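You operate a simulated robot arm through the tools that you are given. There is no shell and no other tool. Be economical: measure what you need, move in short steps, check, and stop when the job is done.

You run a simulated two-armed robot. Do the job below in one go: nothing can be reset, and whatever is moved stays where it is left.

Task
On the long table, fold the purple scarf in half and then in half again.

Only the result counts: the job must be done as asked and must still hold three seconds after the hand-in. Knocking over, shifting, dropping, spilling or breaking anything else fails it. Flat cloth is picked up by pressing the open fingertips on it (5 to 10 N) and closing them slowly along it; thin cloth reads only 2 to 8 mm in the jaws.

Robot
Two 7-joint arms with two-finger parallel grippers on one trunk, on a base that drives. Base frame: it is fixed to the floor where the robot stands at the start and does not move with it; the origin is under the middle of the robot, x ahead of it, y to its left, z up. Lengths are in m, angles in degrees, forces in N, time in s.
The left shoulder is at the start at [0.07, 0.163, 1.07], the right one opposite. Places, roughly: long table [0.6, 0.1, 0.8]. Payload 3.43 kg a hand.
Tool frame (each hand has its own): the origin (TCP) lies between the finger pads and is the grasp point; the fingertips stand 0.034 m ahead of it; z points along the fingers, y is the line along which they close. Largest opening 0.128 m; finger width 0.024, thickness 0.012; the body of the gripper, 0.048 by 0.13 m, starts 0.096 m behind the TCP.
Orientation is that of the tool frame in the base frame, as [roll, pitch, yaw] about the fixed x, y, z axes, in that order (R = Rz(yaw) Ry(pitch) Rx(roll)). With the fingers straight down and closing along the base's y, the tool's x points along the base's -x, its y along +y and its z along -z.

Tools
- The arms move only by the tool send_rows. It takes "left_motion", "right_motion" or both (then of equal length, played together; a hand with none holds still); each is a list of rows, each a list of 7 numbers: the shift along the tool's x, y, z in units of 100 mm (1.0 is 100 mm), then the turn, a rotation vector about the tool's x, y, z in units of 45 degrees (1.0 is 45 degrees), then the finger opening in mm, from 0 to 128. In form: [[x, y, z, wx, wy, wz, claw], ...]. A call has 1 to 20 rows; each row is the pose to reach, as a shift and turn from the pose commanded when the call began, along the tool's axes at that moment. A call with a number of a shift or a turn outside -1 to 1 is refused whole. Rows are played at 5 a second. More than 0.05 m and 8.6 degrees between two rows, or a gripper value outside its range, and nothing of the call is played. A pose out of reach is approached as far as the arm can. The call stops where the force on the tool passes 40 N (or 10 N more than at its start, if that is more) or the arm is blocked; 0.2 s more then pass. The fingers move at their own pace (about 0.153 m/s each) and stop on an object; they squeeze with about 22 N. The grip force told is the motor's: it shows also when the fingers shut on nothing. Time passes only in rows, and 0.2 s behind the last, so rows that repeat a pose let the fingers close. The reply holds the time, the measured pose of the TCP, the force on the tool along the base axes, the opening and the grip force, in the units named above and with some noise.
- Cameras (640 x 400 px; columns grow to the right, rows downward): "scene" is now at [0.1381, 0.0042, 1.2918]; the picture's right is [0.04, -1.00, 0.00], its down [-0.61, -0.03, -0.79] and it looks along [0.79, 0.03, -0.61] (base axes); focal length 216 px, centre (320, 200). "left" rides on the left gripper at [0.076, 0.011, -0.16] in its tool frame; the picture's right is [-0.15, 0.99, 0.00], its down [-0.88, -0.13, -0.46] and it looks along [-0.45, -0.07, 0.89] (tool axes); focal length 234 px, centre (320, 200). "right" rides on the right gripper at [0.076, -0.011, -0.16] in its tool frame; the picture's right is [0.15, 0.99, 0.00], its down [-0.88, 0.13, -0.46] and it looks along [-0.45, 0.07, 0.89] (tool axes); focal length 234 px, centre (320, 200). There is no depth. A picture from a camera that has moved, and an enlarged one, comes with that camera's place and axes in the base frame and with its lens.
- snapshot(camera): a new picture of that camera. No time passes.
- raise_lower(by): slides the trunk up (or, below 0, down) by that many m; the arms and the scene camera ride with it, the base frame stays. It gives what a move gives, with no picture.
- base_move(legs): drives the robot by 1 to 6 legs, each [ahead, left, turn to the left] in m, m and degrees, along the robot's own axes; the way and the turn of a leg run together, so that a leg with both is an arc; at most 1.5 m and 180 degrees a leg. The arms and the cameras ride along, it lands a little off, and it stops where it bumps. It gives what a move gives.
- aim_head(pan, tilt): turns the head with the scene camera to pan (to the left, within 86 degrees either way) and tilt (down, from -29 to 69), counted from straight ahead of the robot. It gives what a move gives.
- inspect(camera, box): a new picture of the part [left, top, right, bottom] of that camera's present view, enlarged. No time passes.
- sign_off(): hands the job in; it is judged then, once.

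Work in short steps. Places have to be worked out from the pictures, the camera data and where the tool is seen: move nearer, look again, correct. Check each grasp and each placing, and mend what went wrong. You have 120 turns and 100 pictures in all, those below and enlarged ones among them. Open the grippers and draw the arms clear of the work before you hand the job in, unless the task says otherwise; then end with one line.

The tools are called after "Emit:" as a command line: name --argument value ..., lists and objects as JSON in quotes. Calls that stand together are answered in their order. send_rows: Moves the arms, as the interface text tells. Its arguments: {"type":"object","properties":{"left_motion":{"type":"array","items":{"type":"array","items":{"type":"number"}}},"right_motion":{"type":"array","items":{"type":"array","items":{"type":"number"}}}},"required":[]} The other tools are called the same way: raise_lower (by) slides the trunk up or down; base_move (legs) drives the base; aim_head (pan, tilt) turns the head that bears the scene camera; snapshot (camera) takes a picture; inspect (camera, box) takes an enlarged picture of a part of a camera's view; sign_off () hands the job in.

At the start:

```text
time_s: 0.0
left_tcp_pos: [0.5695, 0.2706, 0.9609]
left_ee_rot: [-179.9, -0.1, -179.9]
left_contact_force: [-0.4, 0.8, 0.5]
left_opening: 0.1279
left_finger_force: 0.0
right_tcp_pos: [0.5766, -0.2949, 1.0018]
right_ee_rot: [-179.9, 0.0, -180.0]
right_contact_force: [1.0, 1.1, 0.0]
right_opening: 0.1279
right_finger_force: 0.0
trunk travel left (down, up): [-0.55, 0.39]
robot x, y, heading: [-0.0009, 0.002, 0.1]
head pan, tilt: [2.4, 37.9]
```

scene: 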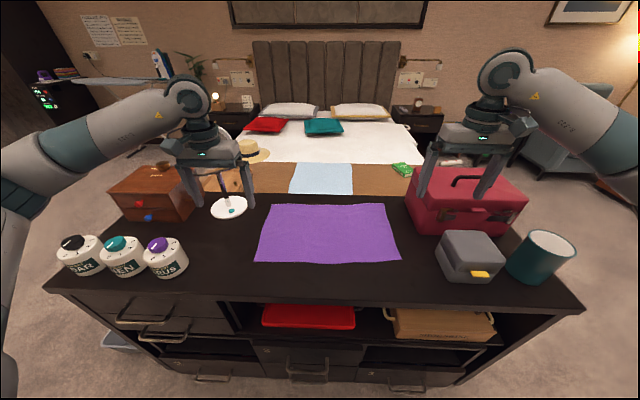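
right: 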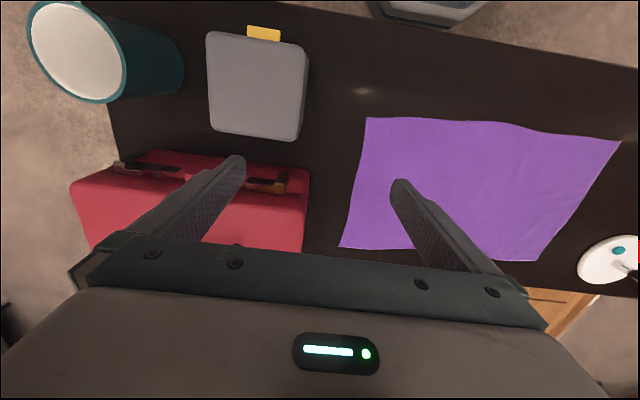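
left: 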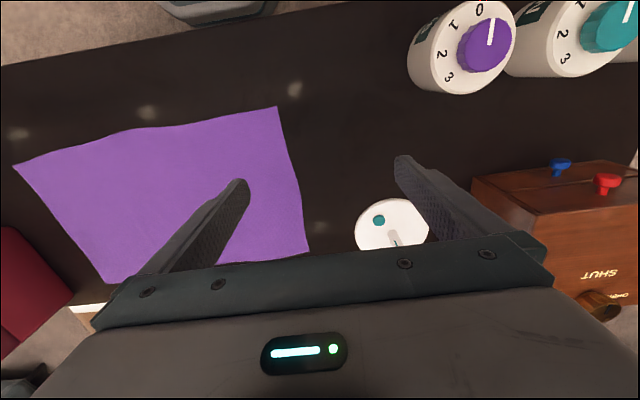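

The scarf lies at about x 0.56–0.87, y −0.24 to 0.24. The far corners are at the limit of reach, so I drive 8 cm ahead and look closely.

Emit:
base_move --legs '[[0.08, 0, 0]]'

Emit:
inspect --camera "scene" --box '[220, 160, 460, 310]'

```text
time_s: 1.1
left_tcp_pos: [0.627, 0.272, 0.9583]
left_ee_rot: [180.0, -0.1, -179.9]
left_contact_force: [1.1, 0.9, 0.3]
left_opening: 0.128
left_finger_force: 0.0
right_tcp_pos: [0.6346, -0.2955, 1.0005]
right_ee_rot: [180.0, -0.1, -179.9]
right_contact_force: [0.6, -0.5, 0.1]
right_opening: 0.128
right_finger_force: 0.0
trunk travel left (down, up): [-0.55, 0.39]
robot x, y, heading: [0.0544, 0.0032, 0.0]
head pan, tilt: [2.4, 37.9]
```

```text
2.67 times, centred on (340, 235) of scene
camera zoom: at [0.1956, 0.0043, 1.2914], right [0.04, -1.0, 0.0], down [-0.61, -0.03, -0.79], along [0.79, 0.03, -0.62], focal length 575 px, centre (267, 107)
```

zoom: 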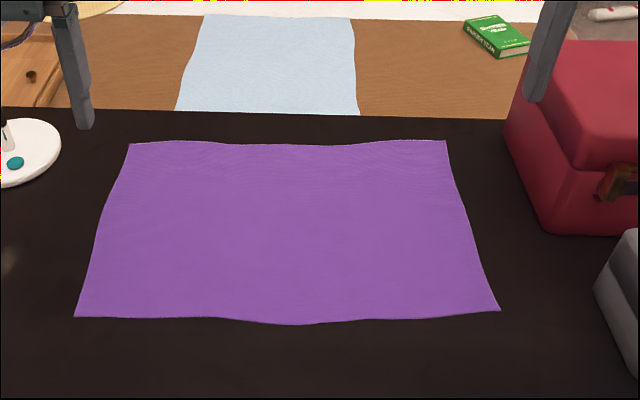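

The drive went 5.5 cm and nothing looks disturbed. The far corners are at about (0.838, 0.234) and (0.861, −0.240), so I bring the hands over them with the fingers narrowed.

Emit:
send_rows --left_motion '[[-0.33, -0.22, 0, 0, 0, 0, 40], [-0.66, -0.45, 0, 0, 0, 0, 40], [-0.98, -0.67, 0, 0, 0, 0, 40]]' --right_motion '[[-0.33, 0.29, 0, 0, 0, 0, 40], [-0.66, 0.58, 0, 0, 0, 0, 40], [-0.98, 0.87, 0, 0, 0, 0, 40]]'

Emit:
send_rows --left_motion '[[-0.33, 0, 0.3, 0, 0, 0, 36], [-0.66, 0, 0.6, 0, 0, 0, 36], [-0.98, 0, 1.0, 0, 0, 0, 36]]' --right_motion '[[-0.33, 0, 0.3, 0, 0, 0, 36], [-0.66, 0, 0.6, 0, 0, 0, 36], [-0.98, 0, 1.0, 0, 0, 0, 36]]'

Emit:
snapshot --camera "left"

Emit:
snapshot --camera "right"

```text
time_s: 1.9
left_tcp_pos: [0.7246, 0.2056, 0.9558]
left_ee_rot: [180.0, -0.3, -179.9]
left_contact_force: [0.2, 0.2, -1.0]
left_opening: 0.0399
left_finger_force: 0.1
right_tcp_pos: [0.7342, -0.2067, 0.9989]
right_ee_rot: [-179.9, -0.2, 180.0]
right_contact_force: [0.6, 0.1, -0.8]
right_opening: 0.0398
right_finger_force: 0.1
trunk travel left (down, up): [-0.55, 0.39]
robot x, y, heading: [0.0581, 0.0027, 0.1]
head pan, tilt: [2.4, 37.9]
```

```text
refused: row 3 steps farther than a row can; nothing moved
```

```text
95 pictures are left
camera left: at [0.6505, 0.2175, 1.1183], right [0.14, 0.99, 0.0], down [0.88, -0.13, 0.45], along [0.45, -0.07, -0.89], focal length 234 px, centre (320, 200)
```

left: 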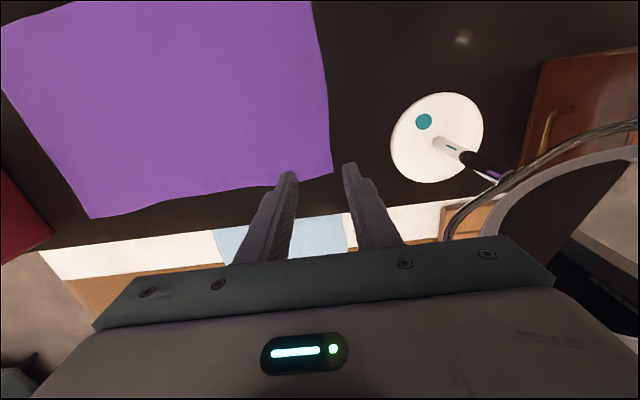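

```text
94 pictures are left
camera right: at [0.6583, -0.2185, 1.1599], right [-0.15, 0.99, 0.0], down [0.88, 0.13, 0.45], along [0.45, 0.07, -0.89], focal length 234 px, centre (320, 200)
```

right: 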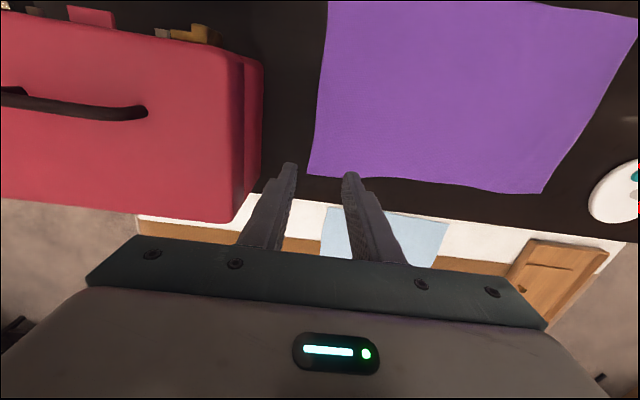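

The wrist views put the corners nearer than the scene view did. Both agree if the surface is at z≈0.74, giving corners at about (0.80, 0.22) and (0.825, −0.22). I lower the hands part way and check again.

Emit:
send_rows --left_motion '[[-0.2, -0.03, 0.3, 0, 0, 0, 36], [-0.4, -0.06, 0.6, 0, 0, 0, 36], [-0.62, -0.1, 1.0, 0, 0, 0, 36]]' --right_motion '[[-0.26, 0.03, 0.33, 0, 0, 0, 36], [-0.52, 0.06, 0.66, 0, 0, 0, 36], [-0.78, 0.1, 1.0, 0, 0, 0, 36]]'

Emit:
snapshot --camera "left"

Emit:
snapshot --camera "right"

```text
time_s: 2.7
left_tcp_pos: [0.7883, 0.195, 0.8568]
left_ee_rot: [180.0, -0.1, -179.9]
left_contact_force: [-0.2, -1.2, 0.9]
left_opening: 0.0359
left_finger_force: 0.2
right_tcp_pos: [0.8091, -0.1986, 0.8988]
right_ee_rot: [-179.9, -0.2, 180.0]
right_contact_force: [0.5, 0.5, -1.1]
right_opening: 0.0361
right_finger_force: 0.0
trunk travel left (down, up): [-0.55, 0.39]
robot x, y, heading: [0.0538, 0.0014, -0.2]
head pan, tilt: [2.4, 37.9]
```

```text
93 pictures are left
camera left: at [0.7126, 0.2086, 1.018], right [0.14, 0.99, 0.0], down [0.88, -0.13, 0.45], along [0.45, -0.07, -0.89], focal length 234 px, centre (320, 200)
```

left: 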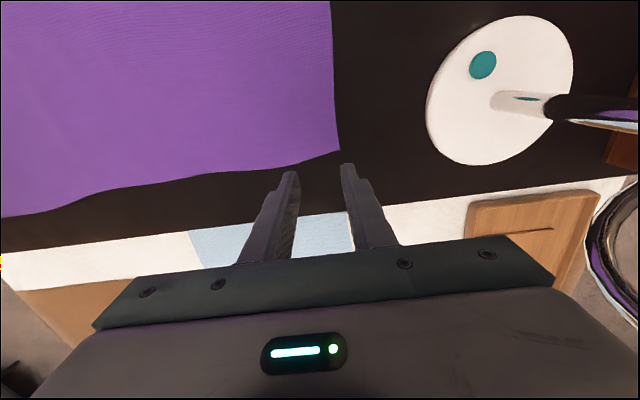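

```text
92 pictures are left
camera right: at [0.7351, -0.2099, 1.0606], right [-0.15, 0.99, 0.0], down [0.88, 0.13, 0.45], along [0.45, 0.07, -0.89], focal length 234 px, centre (320, 200)
```

right: 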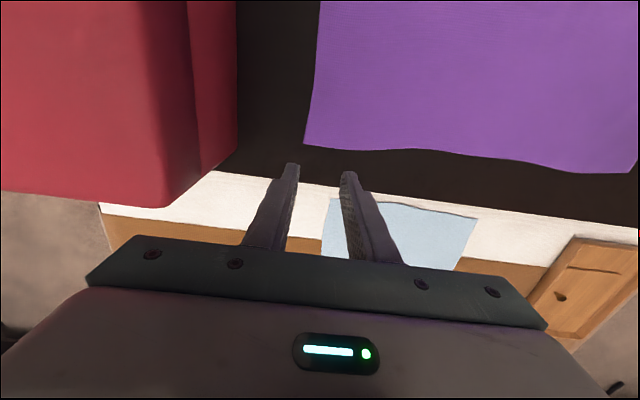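

Now the corners read about (0.79, 0.22) and (0.812, −0.219). I shift slightly inward, descend to just above the cloth, and look again.

Emit:
send_rows --left_motion '[[0.07, 0, 0.3, 0, 0, 0, 36], [0.1, 0, 0.6, 0, 0, 0, 36]]' --right_motion '[[0.07, 0, 0.5, 0, 0, 0, 36], [0.1, 0, 1.0, 0, 0, 0, 36]]'

Emit:
snapshot --camera "left"

Emit:
snapshot --camera "right"

```text
refused: row 1 steps farther than a row can; nothing moved
```

```text
91 pictures are left
camera left: at [0.7126, 0.2086, 1.018], right [0.14, 0.99, 0.0], down [0.88, -0.13, 0.45], along [0.45, -0.07, -0.89], focal length 234 px, centre (320, 200)
```

left: 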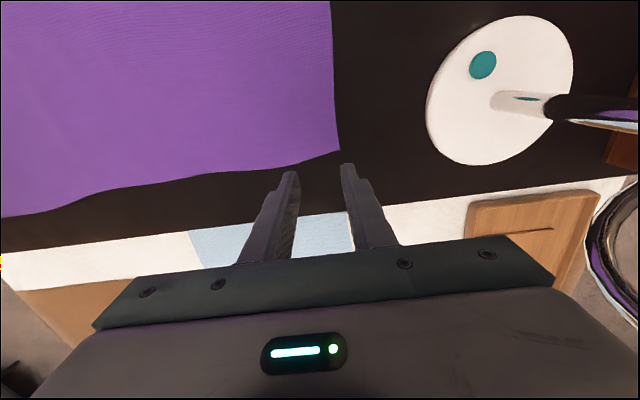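

```text
90 pictures are left
camera right: at [0.7351, -0.2099, 1.0606], right [-0.15, 0.99, 0.0], down [0.88, 0.13, 0.45], along [0.45, 0.07, -0.89], focal length 234 px, centre (320, 200)
```

right: 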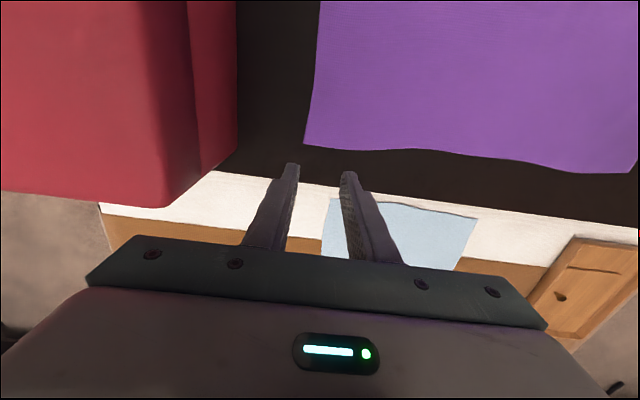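

The step was a hair too long, so I split it into smaller rows.

Emit:
send_rows --left_motion '[[0.07, 0, 0.2, 0, 0, 0, 36], [0.1, 0, 0.4, 0, 0, 0, 36], [0.1, 0, 0.6, 0, 0, 0, 36]]' --right_motion '[[0.07, 0, 0.35, 0, 0, 0, 36], [0.1, 0, 0.7, 0, 0, 0, 36], [0.1, 0, 1.0, 0, 0, 0, 36]]'

Emit:
snapshot --camera "left"

Emit:
snapshot --camera "right"

```text
time_s: 3.5
left_tcp_pos: [0.7758, 0.1941, 0.7998]
left_ee_rot: [180.0, -0.1, -179.8]
left_contact_force: [0.0, 0.1, -0.1]
left_opening: 0.0361
left_finger_force: 0.0
right_tcp_pos: [0.7993, -0.1962, 0.8016]
right_ee_rot: [-180.0, -0.2, -179.9]
right_contact_force: [0.4, 0.1, -0.2]
right_opening: 0.036
right_finger_force: 0.1
trunk travel left (down, up): [-0.55, 0.39]
robot x, y, heading: [0.0533, 0.0022, 0.0]
head pan, tilt: [2.4, 37.9]
```

```text
89 pictures are left
camera left: at [0.7, 0.2074, 0.9602], right [0.14, 0.99, 0.0], down [0.88, -0.13, 0.46], along [0.45, -0.07, -0.89], focal length 234 px, centre (320, 200)
```

left: 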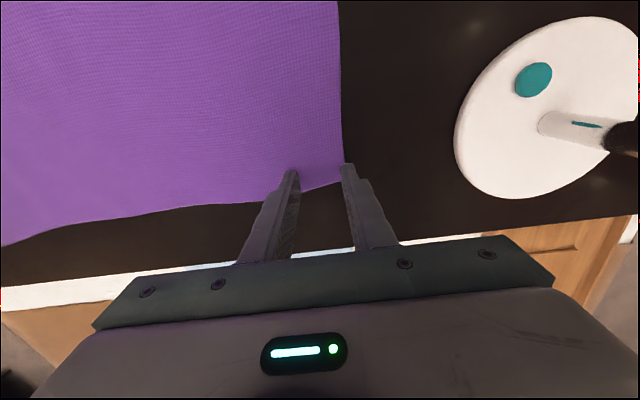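

```text
88 pictures are left
camera right: at [0.7238, -0.2095, 0.9615], right [-0.15, 0.99, 0.0], down [0.88, 0.13, 0.46], along [0.45, 0.07, -0.89], focal length 234 px, centre (320, 200)
```

right: 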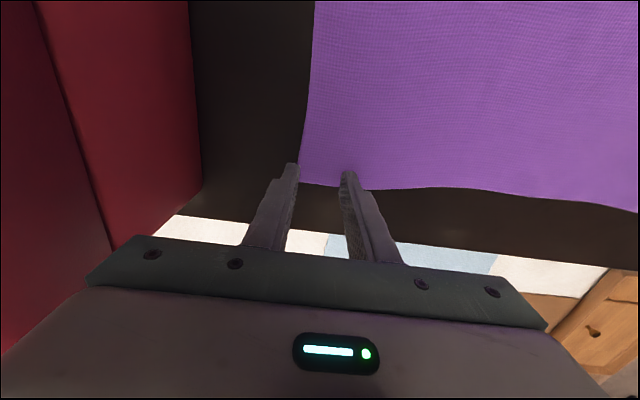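

Corners now read about (0.792, 0.217) and (0.818, −0.217). I shift both hands slightly inward and come down in small steps, watching the force.

Emit:
send_rows --left_motion '[[0, -0.08, 0.1, 0, 0, 0, 32], [0, -0.08, 0.2, 0, 0, 0, 32], [0, -0.08, 0.25, 0, 0, 0, 32]]' --right_motion '[[-0.04, 0.08, 0.1, 0, 0, 0, 32], [-0.04, 0.08, 0.2, 0, 0, 0, 32], [-0.04, 0.08, 0.25, 0, 0, 0, 32]]'

Emit:
send_rows --left_motion '[[0, 0, 0.05, 0, 0, 0, 32], [0, 0, 0.1, 0, 0, 0, 32], [0, 0, 0.15, 0, 0, 0, 32]]' --right_motion '[[0, 0, 0.05, 0, 0, 0, 32], [0, 0, 0.1, 0, 0, 0, 32], [0, 0, 0.15, 0, 0, 0, 32]]'

```text
time_s: 4.1
left_tcp_pos: [0.7764, 0.1872, 0.7957]
left_ee_rot: [-179.8, 1.1, -179.7]
left_contact_force: [-3.8, 0.4, 22.3]
left_opening: 0.0322
left_finger_force: 0.1
right_tcp_pos: [0.8023, -0.1892, 0.7951]
right_ee_rot: [179.8, 1.0, -180.0]
right_contact_force: [-2.9, -2.0, 20.8]
right_opening: 0.0325
right_finger_force: 0.4
trunk travel left (down, up): [-0.55, 0.39]
robot x, y, heading: [0.053, -0.0029, 0.2]
head pan, tilt: [2.4, 37.9]
stopped in row 3 (left hand): the force on the tool passed its limit (the readings are from after the stop); the commanded pose is now the measured one
```

```text
time_s: 4.5
left_tcp_pos: [0.7792, 0.1873, 0.7949]
left_ee_rot: [-179.6, 1.5, -179.7]
left_contact_force: [-3.3, 0.8, 22.9]
left_opening: 0.0324
left_finger_force: 0.3
right_tcp_pos: [0.8054, -0.1881, 0.7949]
right_ee_rot: [179.6, 1.5, 180.0]
right_contact_force: [-1.9, 0.0, 22.7]
right_opening: 0.0321
right_finger_force: 0.3
trunk travel left (down, up): [-0.55, 0.39]
robot x, y, heading: [0.0557, 0.0017, 0.1]
head pan, tilt: [2.4, 37.9]
stopped in row 2 (left hand): the force on the tool passed its limit (the readings are from after the stop); the commanded pose is now the measured one
```

Contact is at TCP z≈0.795, so the surface is at z≈0.76. At 22 N the press is too hard, so I back off a little to reach 5–10 N.

Emit:
send_rows --left_motion '[[0, 0, -0.02, 0, 0, 0, 32], [0.04, 0, -0.02, 0, 0, 0, 32]]' --right_motion '[[0, 0, -0.02, 0, 0, 0, 32], [0.04, 0, -0.02, 0, 0, 0, 32]]'

```text
time_s: 5.1
left_tcp_pos: [0.7739, 0.1875, 0.7953]
left_ee_rot: [-179.6, 1.6, -179.6]
left_contact_force: [5.6, 0.5, 26.0]
left_opening: 0.032
left_finger_force: 0.0
right_tcp_pos: [0.8012, -0.1894, 0.7959]
right_ee_rot: [179.7, 1.5, 179.9]
right_contact_force: [6.7, -1.2, 27.4]
right_opening: 0.0318
right_finger_force: 0.1
trunk travel left (down, up): [-0.55, 0.39]
robot x, y, heading: [0.0555, 0.0018, 0.2]
head pan, tilt: [2.4, 37.9]
```

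The force is still high, so I raise another 4 mm.

Emit:
send_rows --left_motion '[[0, 0, -0.02, 0, 0, 0, 32], [0, 0, -0.04, 0, 0, 0, 32], [0, 0, -0.04, 0, 0, 0, 32]]' --right_motion '[[0, 0, -0.02, 0, 0, 0, 32], [0, 0, -0.04, 0, 0, 0, 32], [0, 0, -0.04, 0, 0, 0, 32]]'

Emit:
inspect --camera "left" --box '[220, 100, 440, 240]'

Emit:
inspect --camera "right" --box '[220, 100, 440, 240]'

```text
time_s: 5.9
left_tcp_pos: [0.774, 0.1877, 0.7957]
left_ee_rot: [-179.8, 1.2, -179.7]
left_contact_force: [1.5, -1.0, 12.1]
left_opening: 0.0317
left_finger_force: 0.0
right_tcp_pos: [0.8023, -0.1879, 0.7958]
right_ee_rot: [179.8, 1.1, -180.0]
right_contact_force: [1.2, -0.1, 15.2]
right_opening: 0.0318
right_finger_force: 0.0
trunk travel left (down, up): [-0.55, 0.39]
robot x, y, heading: [0.0547, 0.0022, 0.2]
head pan, tilt: [2.4, 37.9]
```

```text
2.86 times, centred on (330, 170) of left
camera zoom: at [0.6946, 0.2005, 0.9543], right [0.14, 0.99, 0.0], down [0.87, -0.12, 0.47], along [0.47, -0.07, -0.88], focal length 669 px, centre (291, 286)
```

zoom: 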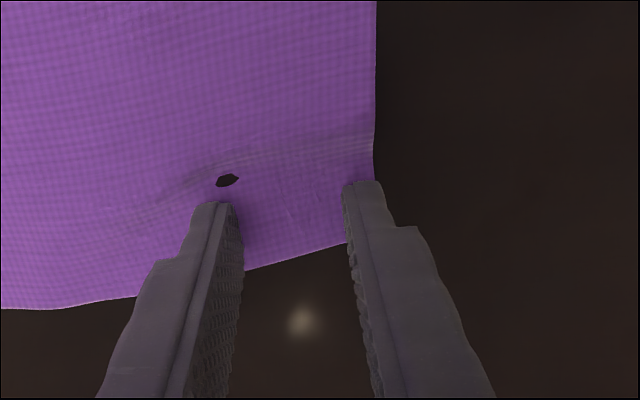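

```text
2.86 times, centred on (330, 170) of right
camera zoom: at [0.7225, -0.2017, 0.9542], right [-0.15, 0.99, 0.0], down [0.87, 0.13, 0.47], along [0.47, 0.07, -0.88], focal length 669 px, centre (291, 286)
```

zoom: 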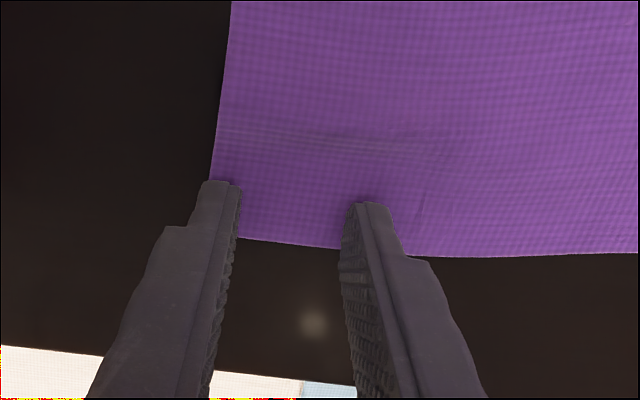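

Both fingers are on the cloth at each corner. I lighten the press slightly and close slowly.

Emit:
send_rows --left_motion '[[0, 0, -0.015, 0, 0, 0, 32], [0, 0, -0.015, 0, 0, 0, 28], [0, 0, -0.015, 0, 0, 0, 24], [0, 0, -0.015, 0, 0, 0, 20], [0, 0, -0.015, 0, 0, 0, 16], [0, 0, -0.015, 0, 0, 0, 12], [0, 0, -0.015, 0, 0, 0, 8], [0, 0, -0.015, 0, 0, 0, 4], [0, 0, -0.015, 0, 0, 0, 0], [0, 0, -0.015, 0, 0, 0, 0], [0, 0, -0.015, 0, 0, 0, 0]]' --right_motion '[[0, 0, -0.02, 0, 0, 0, 32], [0, 0, -0.02, 0, 0, 0, 28], [0, 0, -0.02, 0, 0, 0, 24], [0, 0, -0.02, 0, 0, 0, 20], [0, 0, -0.02, 0, 0, 0, 16], [0, 0, -0.02, 0, 0, 0, 12], [0, 0, -0.02, 0, 0, 0, 8], [0, 0, -0.02, 0, 0, 0, 4], [0, 0, -0.02, 0, 0, 0, 0], [0, 0, -0.02, 0, 0, 0, 0], [0, 0, -0.02, 0, 0, 0, 0]]'

Emit:
inspect --camera "left" --box '[220, 100, 440, 240]'

Emit:
inspect --camera "right" --box '[220, 100, 440, 240]'

```text
time_s: 8.3
left_tcp_pos: [0.7754, 0.1868, 0.7956]
left_ee_rot: [-179.7, 1.2, -179.6]
left_contact_force: [0.3, -3.4, 0.5]
left_opening: 0.002
left_finger_force: 21.9
right_tcp_pos: [0.8031, -0.19, 0.7955]
right_ee_rot: [179.8, 0.9, -180.0]
right_contact_force: [-0.2, 3.3, 0.0]
right_opening: 0.0017
right_finger_force: 21.8
trunk travel left (down, up): [-0.55, 0.39]
robot x, y, heading: [0.0507, 0.0013, 0.3]
head pan, tilt: [2.4, 37.9]
```

```text
2.86 times, centred on (330, 170) of left
camera zoom: at [0.6971, 0.2005, 0.955], right [0.14, 0.99, 0.0], down [0.87, -0.12, 0.47], along [0.47, -0.07, -0.88], focal length 669 px, centre (291, 286)
```

zoom: 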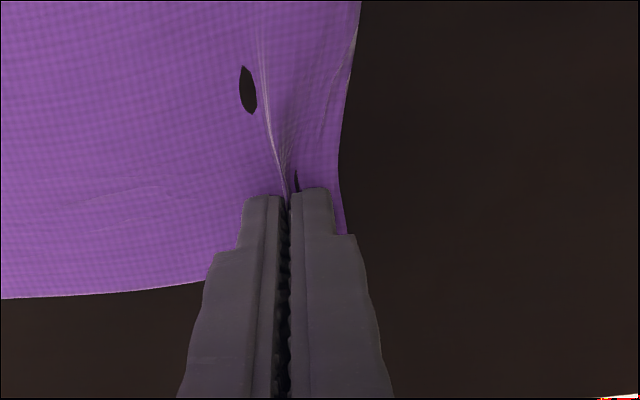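

```text
2.86 times, centred on (330, 170) of right
camera zoom: at [0.7249, -0.2017, 0.9554], right [-0.15, 0.99, 0.0], down [0.87, 0.13, 0.47], along [0.47, 0.07, -0.88], focal length 669 px, centre (291, 286)
```

zoom: 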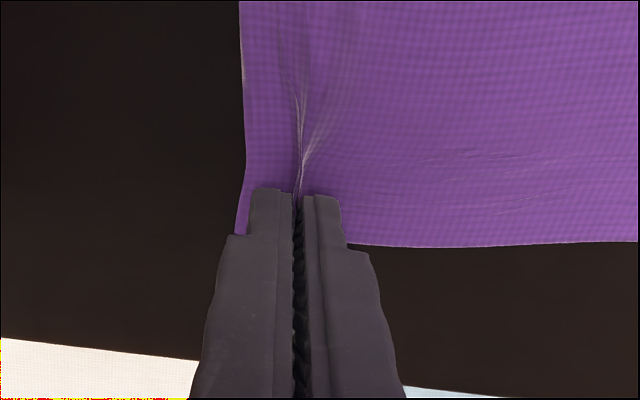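

The jaws read 2 mm and the wrinkles run into both grips. I lift 5 cm to check the hold.

Emit:
send_rows --left_motion '[[0, 0, -0.2, 0, 0, 0, 0], [0.1, 0, -0.4, 0, 0, 0, 0], [0.2, 0, -0.6, 0, 0, 0, 0]]' --right_motion '[[0, 0, -0.2, 0, 0, 0, 0], [0.1, 0, -0.4, 0, 0, 0, 0], [0.2, 0, -0.6, 0, 0, 0, 0]]'

Emit:
snapshot --camera "scene"

```text
time_s: 9.1
left_tcp_pos: [0.7532, 0.1872, 0.8566]
left_ee_rot: [-179.7, 1.2, -179.6]
left_contact_force: [0.0, -3.7, 0.5]
left_opening: 0.002
left_finger_force: 22.4
right_tcp_pos: [0.7807, -0.1908, 0.8572]
right_ee_rot: [179.7, 1.0, -180.0]
right_contact_force: [-0.1, 3.5, -0.3]
right_opening: 0.0019
right_finger_force: 21.8
trunk travel left (down, up): [-0.55, 0.39]
robot x, y, heading: [0.052, 0.001, 0.0]
head pan, tilt: [2.4, 37.9]
```

```text
83 pictures are left
camera scene: at [0.1915, 0.0041, 1.2919], right [0.04, -1.0, 0.0], down [-0.61, -0.03, -0.79], along [0.79, 0.03, -0.61], focal length 216 px, centre (320, 200)
```

scene: 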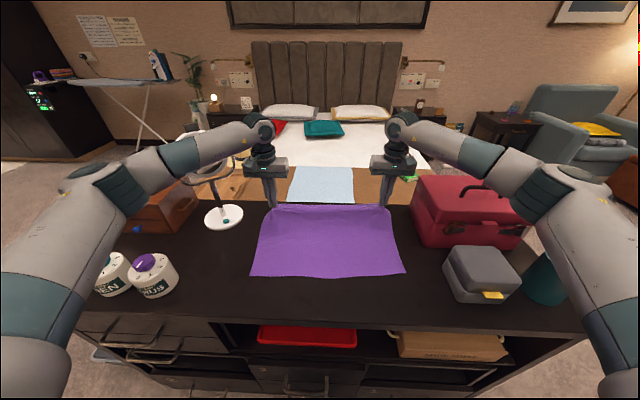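

Both corners hold. To leave the wrists room to tilt while laying the edge down, I let the base draw the cloth back about 12 cm, then look.

Emit:
base_move --legs '[[-0.13, 0, 0]]'

Emit:
snapshot --camera "scene"

```text
time_s: 10.4
left_tcp_pos: [0.6243, 0.1878, 0.8561]
left_ee_rot: [-179.8, 1.1, -179.7]
left_contact_force: [0.3, -4.2, 0.4]
left_opening: 0.0018
left_finger_force: 22.5
right_tcp_pos: [0.6521, -0.1896, 0.8564]
right_ee_rot: [179.6, 1.0, -180.0]
right_contact_force: [-0.7, 4.3, -0.6]
right_opening: 0.0018
right_finger_force: 22.5
trunk travel left (down, up): [-0.55, 0.39]
robot x, y, heading: [-0.0736, 0.002, 0.1]
head pan, tilt: [2.4, 37.9]
```

```text
82 pictures are left
camera scene: at [0.0629, 0.0041, 1.2918], right [0.04, -1.0, 0.0], down [-0.61, -0.03, -0.79], along [0.79, 0.03, -0.61], focal length 216 px, centre (320, 200)
```

scene: 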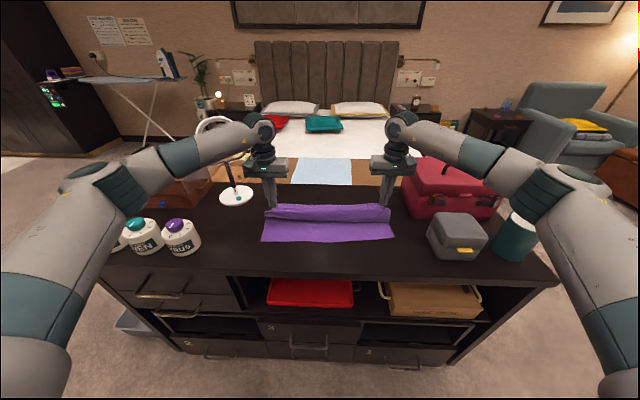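

The fold is forming cleanly. Now I carry the edge further toward the near edge while tilting the fingers forward 45°, so the edge will lie outward.

Emit:
send_rows --left_motion '[[0.12, 0, -0.1, 0, -0.15, 0, 0], [0.24, 0, -0.1, 0, -0.3, 0, 0], [0.36, 0, -0.1, 0, -0.45, 0, 0], [0.48, 0, -0.05, 0, -0.6, 0, 0], [0.6, 0, 0, 0, -0.75, 0, 0], [0.72, 0, 0.1, 0, -0.9, 0, 0], [0.82, 0, 0.2, 0, -1.0, 0, 0]]' --right_motion '[[0.12, 0, -0.1, 0, -0.15, 0, 0], [0.24, 0, -0.1, 0, -0.3, 0, 0], [0.36, 0, -0.1, 0, -0.45, 0, 0], [0.48, 0, -0.05, 0, -0.6, 0, 0], [0.6, 0, 0, 0, -0.75, 0, 0], [0.72, 0, 0.1, 0, -0.9, 0, 0], [0.82, 0, 0.2, 0, -1.0, 0, 0]]'

Emit:
inspect --camera "scene" --box '[200, 140, 460, 300]'

Emit:
snapshot --camera "left"

```text
time_s: 12.0
left_tcp_pos: [0.5432, 0.1863, 0.8348]
left_ee_rot: [-179.5, 46.3, -179.3]
left_contact_force: [0.3, -3.6, -0.3]
left_opening: 0.0017
left_finger_force: 22.0
right_tcp_pos: [0.5718, -0.1898, 0.8355]
right_ee_rot: [179.5, 46.3, 179.6]
right_contact_force: [-0.5, 3.3, 0.1]
right_opening: 0.0018
right_finger_force: 21.5
trunk travel left (down, up): [-0.55, 0.39]
robot x, y, heading: [-0.0718, 0.0016, -0.1]
head pan, tilt: [2.4, 37.9]
```

```text
2.46 times, centred on (330, 220) of scene
camera zoom: at [0.0634, 0.004, 1.292], right [0.04, -1.0, 0.0], down [-0.61, -0.03, -0.79], along [0.79, 0.03, -0.61], focal length 531 px, centre (295, 151)
```

zoom: 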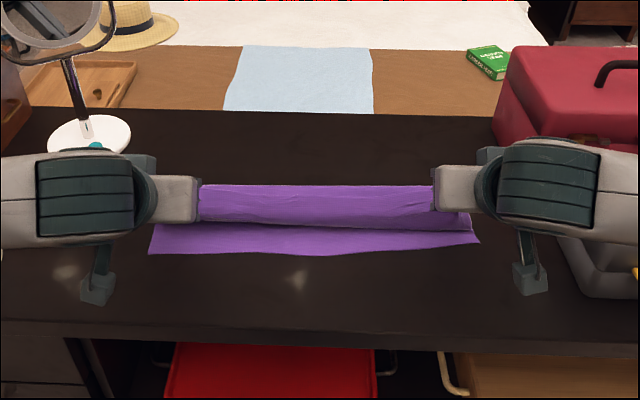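

```text
80 pictures are left
camera left: at [0.376, 0.1988, 0.8913], right [0.1, 0.99, 0.1], down [0.28, -0.12, 0.95], along [0.96, -0.06, -0.29], focal length 234 px, centre (320, 200)
```

left: 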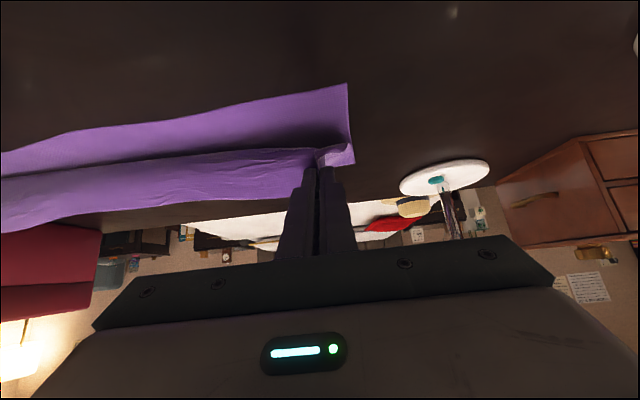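

The lower layer hasn't moved (near corners ≈ (0.525, 0.213) and (0.561, −0.226)). The held hem still points up and forward, so I tilt to about 75° so it falls outward when released.

Emit:
send_rows --left_motion '[[0, 0, 0, 0, -0.13, 0, 0], [0, 0, 0, 0, -0.26, 0, 0], [0, 0, 0, 0, -0.39, 0, 0], [0, 0, 0, 0, -0.52, 0, 0], [0, 0, 0, 0, -0.65, 0, 0]]' --right_motion '[[0, 0, 0, 0, -0.13, 0, 0], [0, 0, 0, 0, -0.26, 0, 0], [0, 0, 0, 0, -0.39, 0, 0], [0, 0, 0, 0, -0.52, 0, 0], [0, 0, 0, 0, -0.65, 0, 0]]'

Emit:
snapshot --camera "scene"

Emit:
snapshot --camera "left"

```text
time_s: 13.2
left_tcp_pos: [0.5443, 0.1869, 0.8346]
left_ee_rot: [-179.3, 58.0, -179.2]
left_contact_force: [-0.7, -3.5, -0.5]
left_opening: 0.0017
left_finger_force: 21.9
left hand out of reach, approached as far as the arm can: row 3, 4, 5
right_tcp_pos: [0.5739, -0.191, 0.8425]
right_ee_rot: [179.8, 59.3, -179.9]
right_contact_force: [-1.0, 4.8, 0.3]
right_opening: 0.0017
right_finger_force: 22.5
right hand out of reach, approached as far as the arm can: row 3, 4, 5
trunk travel left (down, up): [-0.55, 0.39]
robot x, y, heading: [-0.0751, -0.0007, 0.0]
head pan, tilt: [2.4, 37.9]
```

```text
79 pictures are left
camera scene: at [0.0633, 0.0045, 1.2919], right [0.04, -1.0, 0.0], down [-0.61, -0.03, -0.79], along [0.79, 0.03, -0.61], focal length 216 px, centre (320, 200)
```

scene: 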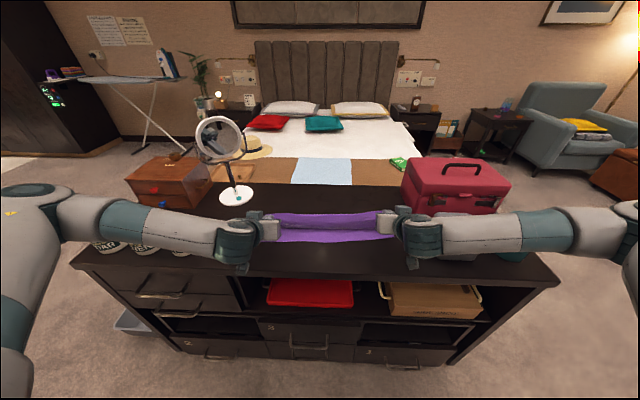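

```text
78 pictures are left
camera left: at [0.3683, 0.1988, 0.8559], right [0.07, 0.99, 0.12], down [0.08, -0.12, 0.99], along [0.99, -0.06, -0.09], focal length 234 px, centre (320, 200)
```

left: 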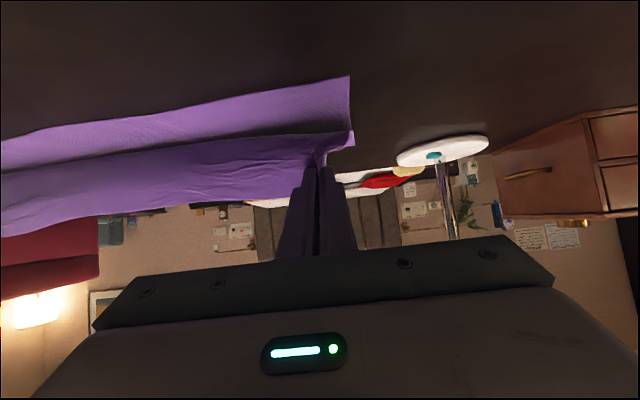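

The tilt limit at this distance is about 59°. I extend the hands 10 cm, then draw the base back by the same amount to gain wrist room.

Emit:
send_rows --left_motion '[[-0.15, 0, 0.3, 0, 0, 0, 0], [-0.3, 0, 0.6, 0, 0, 0, 0], [-0.45, 0, 0.92, 0, 0, 0, 0], [-0.45, 0, 0.92, 0, 0, 0, 0]]' --right_motion '[[-0.15, 0, 0.3, 0, 0, 0, 0], [-0.3, 0, 0.6, 0, 0, 0, 0], [-0.45, 0, 0.92, 0, 0, 0, 0], [-0.45, 0, 0.92, 0, 0, 0, 0]]'

Emit:
base_move --legs '[[-0.12, 0, 0]]'

Emit:
snapshot --camera "scene"

```text
time_s: 14.2
left_tcp_pos: [0.6457, 0.1872, 0.8247]
left_ee_rot: [-179.4, 57.9, -179.2]
left_contact_force: [1.0, -4.1, 0.9]
left_opening: 0.0017
left_finger_force: 22.0
right_tcp_pos: [0.6758, -0.1893, 0.8362]
right_ee_rot: [179.7, 59.4, -180.0]
right_contact_force: [-0.3, 5.0, -0.8]
right_opening: 0.0018
right_finger_force: 21.6
trunk travel left (down, up): [-0.55, 0.39]
robot x, y, heading: [-0.0743, -0.0038, -0.0]
head pan, tilt: [2.4, 37.9]
```

```text
time_s: 15.4
left_tcp_pos: [0.5265, 0.1873, 0.8246]
left_ee_rot: [-179.4, 57.9, -179.3]
left_contact_force: [-0.3, -4.9, 0.5]
left_opening: 0.0017
left_finger_force: 21.7
right_tcp_pos: [0.5564, -0.1909, 0.8362]
right_ee_rot: [179.9, 59.3, 179.9]
right_contact_force: [-0.7, 5.5, 0.3]
right_opening: 0.0017
right_finger_force: 21.9
trunk travel left (down, up): [-0.55, 0.39]
robot x, y, heading: [-0.1939, 0.0016, 0.0]
head pan, tilt: [2.4, 37.9]
```

```text
77 pictures are left
camera scene: at [-0.0569, 0.0039, 1.2919], right [0.04, -1.0, 0.0], down [-0.61, -0.03, -0.79], along [0.79, 0.03, -0.61], focal length 216 px, centre (320, 200)
```

scene: 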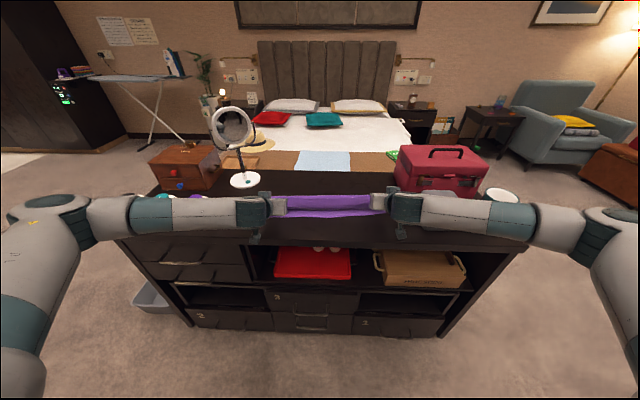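

The hands sit at the near edge, x≈0.527 and 0.556. I try the extra tilt now that there is room.

Emit:
send_rows --left_motion '[[0, 0, 0, 0, -0.13, 0, 0], [0, 0, 0, 0, -0.26, 0, 0], [0, 0, 0, 0, -0.4, 0, 0]]' --right_motion '[[0, 0, 0, 0, -0.12, 0, 0], [0, 0, 0, 0, -0.24, 0, 0], [0, 0, 0, 0, -0.37, 0, 0]]'

Emit:
snapshot --camera "left"

Emit:
inspect --camera "scene" --box '[220, 150, 440, 290]'

```text
time_s: 16.2
left_tcp_pos: [0.5286, 0.1819, 0.8259]
left_ee_rot: [-178.9, 59.4, -179.6]
left_contact_force: [1.3, -11.0, -0.4]
left_opening: 0.0018
left_finger_force: 22.3
left hand out of reach, approached as far as the arm can: row 1, 2, 3
right_tcp_pos: [0.5594, -0.2008, 0.8419]
right_ee_rot: [-179.9, 61.4, -179.4]
right_contact_force: [-0.7, 10.5, 0.3]
right_opening: 0.002
right_finger_force: 21.7
right hand out of reach, approached as far as the arm can: row 1, 2, 3
trunk travel left (down, up): [-0.55, 0.39]
robot x, y, heading: [-0.1953, 0.0, 0.2]
head pan, tilt: [2.4, 37.9]
```

```text
76 pictures are left
camera left: at [0.3527, 0.1965, 0.8425], right [0.08, 0.99, 0.12], down [0.05, -0.12, 0.99], along [0.99, -0.08, -0.06], focal length 234 px, centre (320, 200)
```

left: 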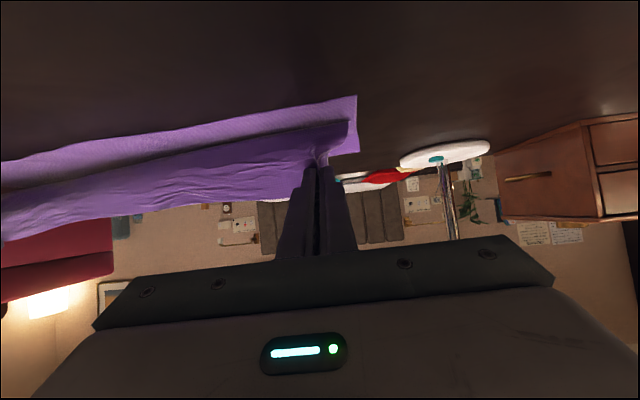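

```text
2.86 times, centred on (330, 220) of scene
camera zoom: at [-0.0553, 0.0032, 1.2917], right [0.04, -1.0, 0.0], down [-0.61, -0.02, -0.79], along [0.79, 0.03, -0.61], focal length 616 px, centre (291, 143)
```

zoom: 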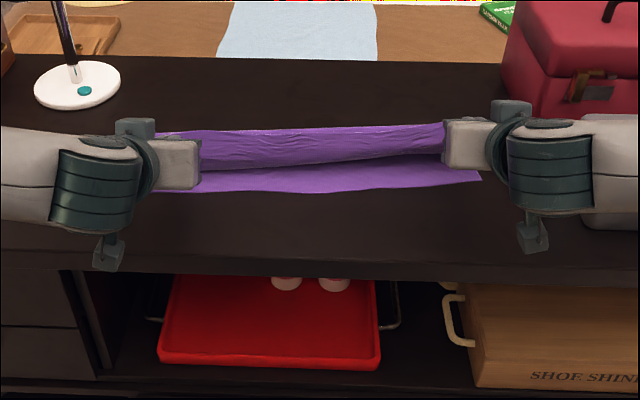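

About 60° is the wrist limit. I lower the hem almost to the table at the near edge, relax the sideways pull, and check before releasing.

Emit:
send_rows --left_motion '[[0.1, 0.02, 0.13, 0, 0, 0, 0], [0.2, 0.03, 0.25, 0, 0, 0, 0], [0.2, 0.03, 0.25, 0, 0, 0, 0]]' --right_motion '[[0.16, 0.04, 0.15, 0, 0, 0, 0], [0.32, 0.08, 0.29, 0, 0, 0, 0], [0.32, 0.08, 0.29, 0, 0, 0, 0]]'

Emit:
inspect --camera "left" --box '[160, 50, 440, 230]'

Emit:
inspect --camera "right" --box '[200, 50, 480, 230]'

```text
time_s: 17.1
left_tcp_pos: [0.534, 0.1855, 0.8111]
left_ee_rot: [-179.0, 59.4, -179.5]
left_contact_force: [2.4, -11.7, 0.9]
left_opening: 0.0018
left_finger_force: 22.1
left hand out of reach, approached as far as the arm can: row 2, 3
right_tcp_pos: [0.5629, -0.1987, 0.831]
right_ee_rot: [-179.9, 61.3, -179.4]
right_contact_force: [-0.7, 12.5, -0.4]
right_opening: 0.0018
right_finger_force: 21.8
right hand out of reach, approached as far as the arm can: row 1, 2, 3
trunk travel left (down, up): [-0.55, 0.39]
robot x, y, heading: [-0.1931, 0.0005, 0.0]
head pan, tilt: [2.4, 37.9]
```

```text
2.22 times, centred on (300, 140) of left
camera zoom: at [0.3585, 0.1993, 0.8277], right [0.08, 0.99, 0.12], down [0.06, -0.12, 0.99], along [1.0, -0.07, -0.06], focal length 520 px, centre (364, 333)
```

zoom: 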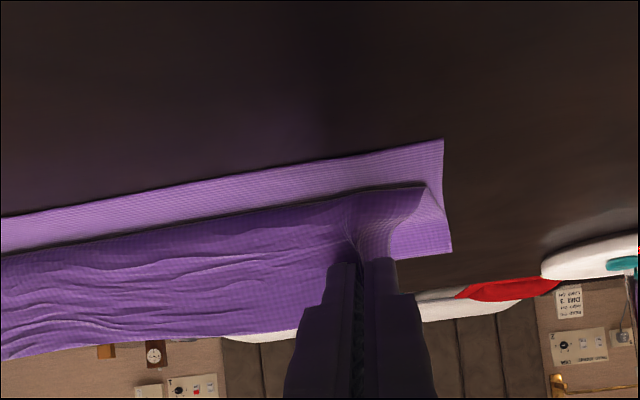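

```text
2.22 times, centred on (340, 140) of right
camera zoom: at [0.3865, -0.2117, 0.8424], right [-0.08, 0.99, -0.13], down [0.02, 0.13, 0.99], along [1.0, 0.07, -0.03], focal length 520 px, centre (276, 333)
```

zoom: 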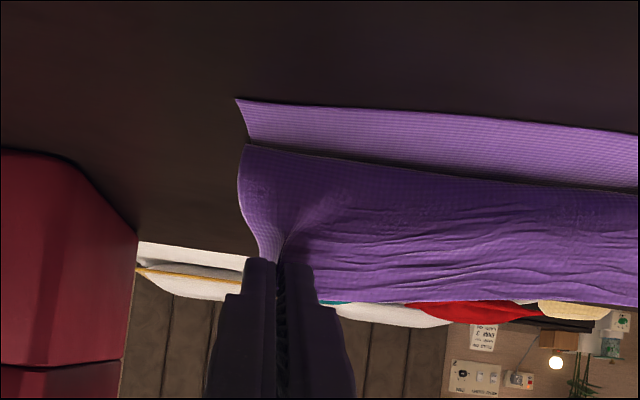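

Hands are nearly at the cloth but limited at this tilt. I lower them with the trunk and ease the right hand's tilt a little so it gets down too.

Emit:
raise_lower --by -0.015

Emit:
send_rows --right_motion '[[0, 0.03, 0, 0, 0.1, 0, 0], [0.07, 0.06, 0.05, 0, 0.2, 0, 0], [0.14, 0.06, 0.09, 0, 0.22, 0, 0]]'

```text
time_s: 17.7
left_tcp_pos: [0.5351, 0.1859, 0.7959]
left_ee_rot: [-178.9, 59.3, -179.5]
left_contact_force: [1.0, -11.0, 0.5]
left_opening: 0.0019
left_finger_force: 21.9
right_tcp_pos: [0.5627, -0.1992, 0.8167]
right_ee_rot: [-179.9, 61.2, -179.4]
right_contact_force: [-1.5, 12.3, 0.2]
right_opening: 0.0017
right_finger_force: 21.8
trunk travel left (down, up): [-0.535, 0.405]
robot x, y, heading: [-0.1933, -0.0015, 0.0]
head pan, tilt: [2.4, 37.9]
```

```text
time_s: 18.5
left_tcp_pos: [0.5346, 0.1857, 0.7962]
left_ee_rot: [-179.1, 59.4, -179.5]
left_contact_force: [-0.3, -6.6, 0.7]
left_opening: 0.0018
left_finger_force: 22.0
right_tcp_pos: [0.5635, -0.1942, 0.7997]
right_ee_rot: [-179.7, 51.2, -179.6]
right_contact_force: [-0.6, 6.3, 0.1]
right_opening: 0.0015
right_finger_force: 22.0
trunk travel left (down, up): [-0.535, 0.405]
robot x, y, heading: [-0.1925, 0.0003, 0.1]
head pan, tilt: [2.4, 37.9]
```

Both hands are now low over the near edge. I loosen the fingers gradually while drawing back toward −x so the pads brush the hem outward.

Emit:
send_rows --left_motion '[[0, 0, 0, 0, 0, 0, 3], [0.05, 0, -0.09, 0, 0, 0, 4], [0.1, 0, -0.17, 0, 0, 0, 5], [0.15, 0, -0.26, 0, 0, 0, 7], [0.2, 0, -0.34, 0, 0, 0, 10], [0.25, 0, -0.43, 0, 0, 0, 14], [0.3, 0, -0.52, 0, 0, 0, 20]]' --right_motion '[[0, 0, 0, 0, 0, 0, 3], [0.06, 0, -0.08, 0, 0, 0, 4], [0.13, 0, -0.16, 0, 0, 0, 5], [0.19, 0, -0.23, 0, 0, 0, 7], [0.25, 0, -0.31, 0, 0, 0, 10], [0.31, 0, -0.39, 0, 0, 0, 14], [0.38, 0, -0.47, 0, 0, 0, 20]]'

Emit:
inspect --camera "left" --box '[160, 50, 440, 230]'

Emit:
inspect --camera "right" --box '[200, 50, 480, 230]'

Emit:
inspect --camera "scene" --box '[220, 150, 440, 290]'

```text
time_s: 20.1
left_tcp_pos: [0.4835, 0.1976, 0.8251]
left_ee_rot: [-179.3, 59.6, -179.7]
left_contact_force: [0.2, -2.0, 1.1]
left_opening: 0.0199
left_finger_force: 0.0
left hand out of reach, approached as far as the arm can: row 3, 4, 5, 6, 7
right_tcp_pos: [0.5024, -0.1952, 0.7989]
right_ee_rot: [180.0, 51.4, -179.7]
right_contact_force: [-0.8, -0.3, -0.7]
right_opening: 0.0201
right_finger_force: 0.0
trunk travel left (down, up): [-0.535, 0.405]
robot x, y, heading: [-0.197, -0.0007, -0.1]
head pan, tilt: [2.4, 37.9]
```

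```text
2.22 times, centred on (300, 140) of left
camera zoom: at [0.3078, 0.2114, 0.8421], right [0.08, 0.99, 0.12], down [0.05, -0.12, 0.99], along [1.0, -0.07, -0.06], focal length 520 px, centre (364, 333)
```

zoom: 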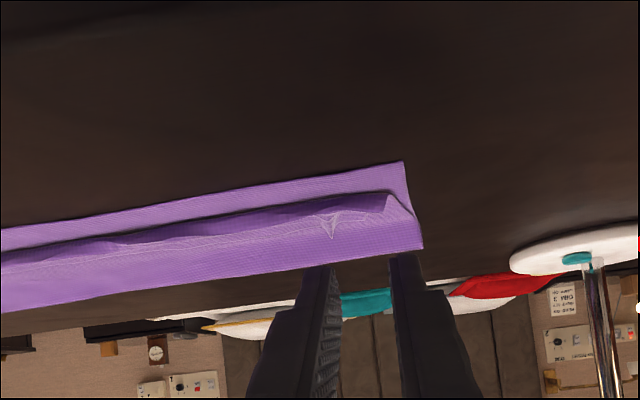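

```text
2.22 times, centred on (340, 140) of right
camera zoom: at [0.3307, -0.2081, 0.841], right [-0.1, 0.99, -0.11], down [0.19, 0.13, 0.97], along [0.98, 0.07, -0.2], focal length 520 px, centre (276, 333)
```

zoom: 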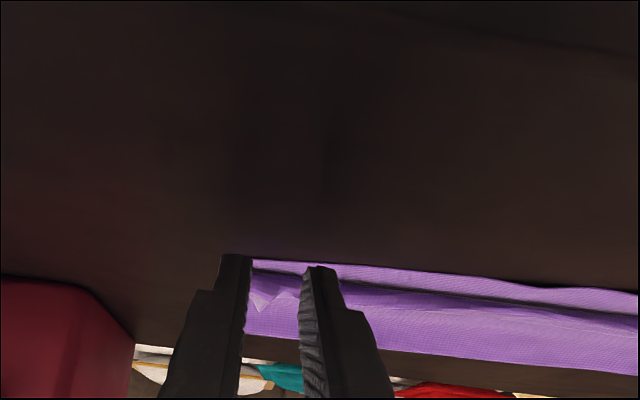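

```text
2.86 times, centred on (330, 220) of scene
camera zoom: at [-0.057, 0.0017, 1.277], right [0.04, -1.0, 0.0], down [-0.61, -0.02, -0.79], along [0.79, 0.03, -0.61], focal length 616 px, centre (291, 143)
```

zoom: 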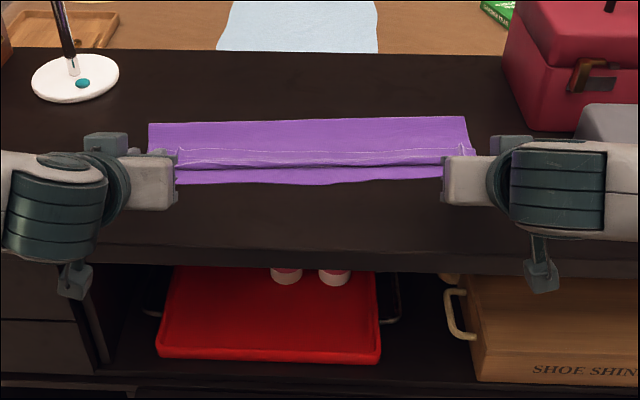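

Released. I lift both hands clear, bring them back to vertical, and look at the result.

Emit:
send_rows --left_motion '[[-0.3, 0, -0.2, 0, 0, 0, 30], [-0.6, 0, -0.4, 0, 0.15, 0, 30], [-0.9, 0, -0.6, 0, 0.33, 0, 30], [-0.9, 0, -0.6, 0, 0.51, 0, 30], [-0.9, 0, -0.6, 0, 0.69, 0, 30], [-0.9, 0, -0.6, 0, 0.87, 0, 30], [-0.9, 0, -0.6, 0, 1.0, 0, 30]]' --right_motion '[[-0.3, 0, -0.25, 0, 0, 0, 30], [-0.6, 0, -0.5, 0, 0.15, 0, 30], [-0.9, 0, -0.75, 0, 0.33, 0, 30], [-0.9, 0, -0.75, 0, 0.51, 0, 30], [-0.9, 0, -0.75, 0, 0.69, 0, 30], [-0.9, 0, -0.75, 0, 0.87, 0, 30], [-0.9, 0, -0.75, 0, 1.0, 0, 30]]'

Emit:
inspect --camera "scene" --box '[220, 150, 440, 290]'

```text
time_s: 21.7
left_tcp_pos: [0.4807, 0.1995, 0.932]
left_ee_rot: [-179.4, 14.2, 179.8]
left_contact_force: [0.2, 0.0, -0.8]
left_opening: 0.0303
left_finger_force: 0.0
right_tcp_pos: [0.502, -0.1936, 0.9159]
right_ee_rot: [-179.9, 6.3, -179.5]
right_contact_force: [0.2, 0.6, -0.1]
right_opening: 0.0301
right_finger_force: 0.1
trunk travel left (down, up): [-0.535, 0.405]
robot x, y, heading: [-0.1943, 0.0006, -0.2]
head pan, tilt: [2.4, 37.9]
```

```text
2.86 times, centred on (330, 220) of scene
camera zoom: at [-0.0551, 0.004, 1.2767], right [0.04, -1.0, 0.0], down [-0.61, -0.03, -0.79], along [0.79, 0.03, -0.61], focal length 616 px, centre (291, 143)
```

zoom: 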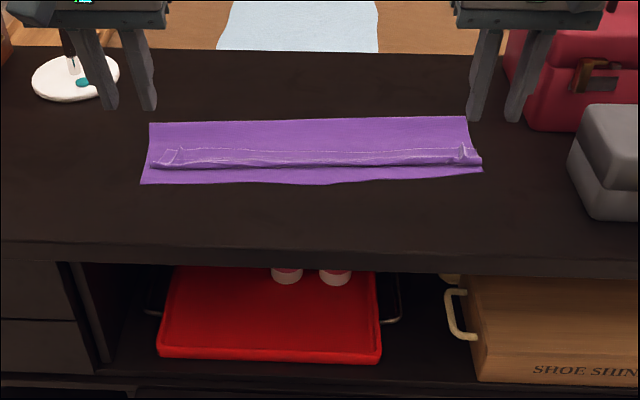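

The fold is square (fold line x≈0.653), but a hem strip about 2 cm wide is folded back, as I feared. I bring the hands vertical above the strip to see it closely before unrolling it.

Emit:
send_rows --left_motion '[[-0.25, -0.03, 0.31, 0, 0.1, 0, 30], [-0.5, -0.06, 0.62, 0, 0.2, 0, 30], [-0.75, -0.1, 0.93, 0, 0.31, 0, 30]]' --right_motion '[[-0.3, 0, 0.22, 0, 0.05, 0, 30], [-0.6, 0, 0.44, 0, 0.1, 0, 30], [-0.91, 0, 0.66, 0, 0.14, 0, 30]]'

Emit:
inspect --camera "left" --box '[160, 60, 440, 240]'

Emit:
inspect --camera "right" --box '[200, 60, 480, 240]'

```text
time_s: 22.5
left_tcp_pos: [0.578, 0.1891, 0.8583]
left_ee_rot: [-179.5, 0.2, 179.7]
left_contact_force: [-0.2, -0.3, -0.7]
left_opening: 0.03
left_finger_force: 0.1
right_tcp_pos: [0.6006, -0.193, 0.8598]
right_ee_rot: [-179.9, -0.1, -179.5]
right_contact_force: [0.0, 0.2, -1.1]
right_opening: 0.0302
right_finger_force: 0.1
trunk travel left (down, up): [-0.535, 0.405]
robot x, y, heading: [-0.192, 0.002, -0.2]
head pan, tilt: [2.4, 37.9]
```

```text
2.22 times, centred on (300, 150) of left
camera zoom: at [0.502, 0.2034, 1.0182], right [0.15, 0.99, -0.01], down [0.88, -0.13, 0.46], along [0.45, -0.08, -0.89], focal length 520 px, centre (364, 311)
```

zoom: 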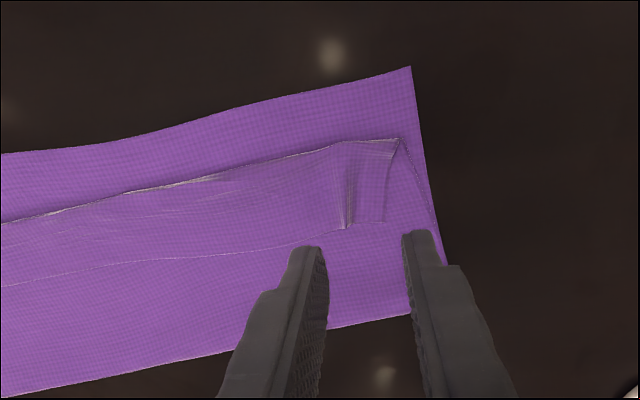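

```text
2.22 times, centred on (340, 150) of right
camera zoom: at [0.5256, -0.2054, 1.0205], right [-0.15, 0.99, 0.0], down [0.88, 0.14, 0.45], along [0.45, 0.07, -0.89], focal length 520 px, centre (276, 311)
```

zoom: 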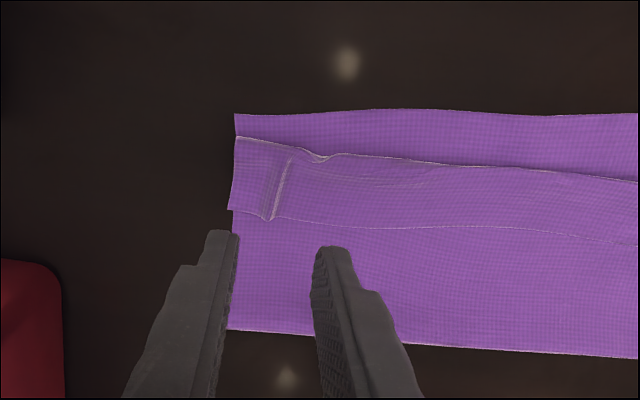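

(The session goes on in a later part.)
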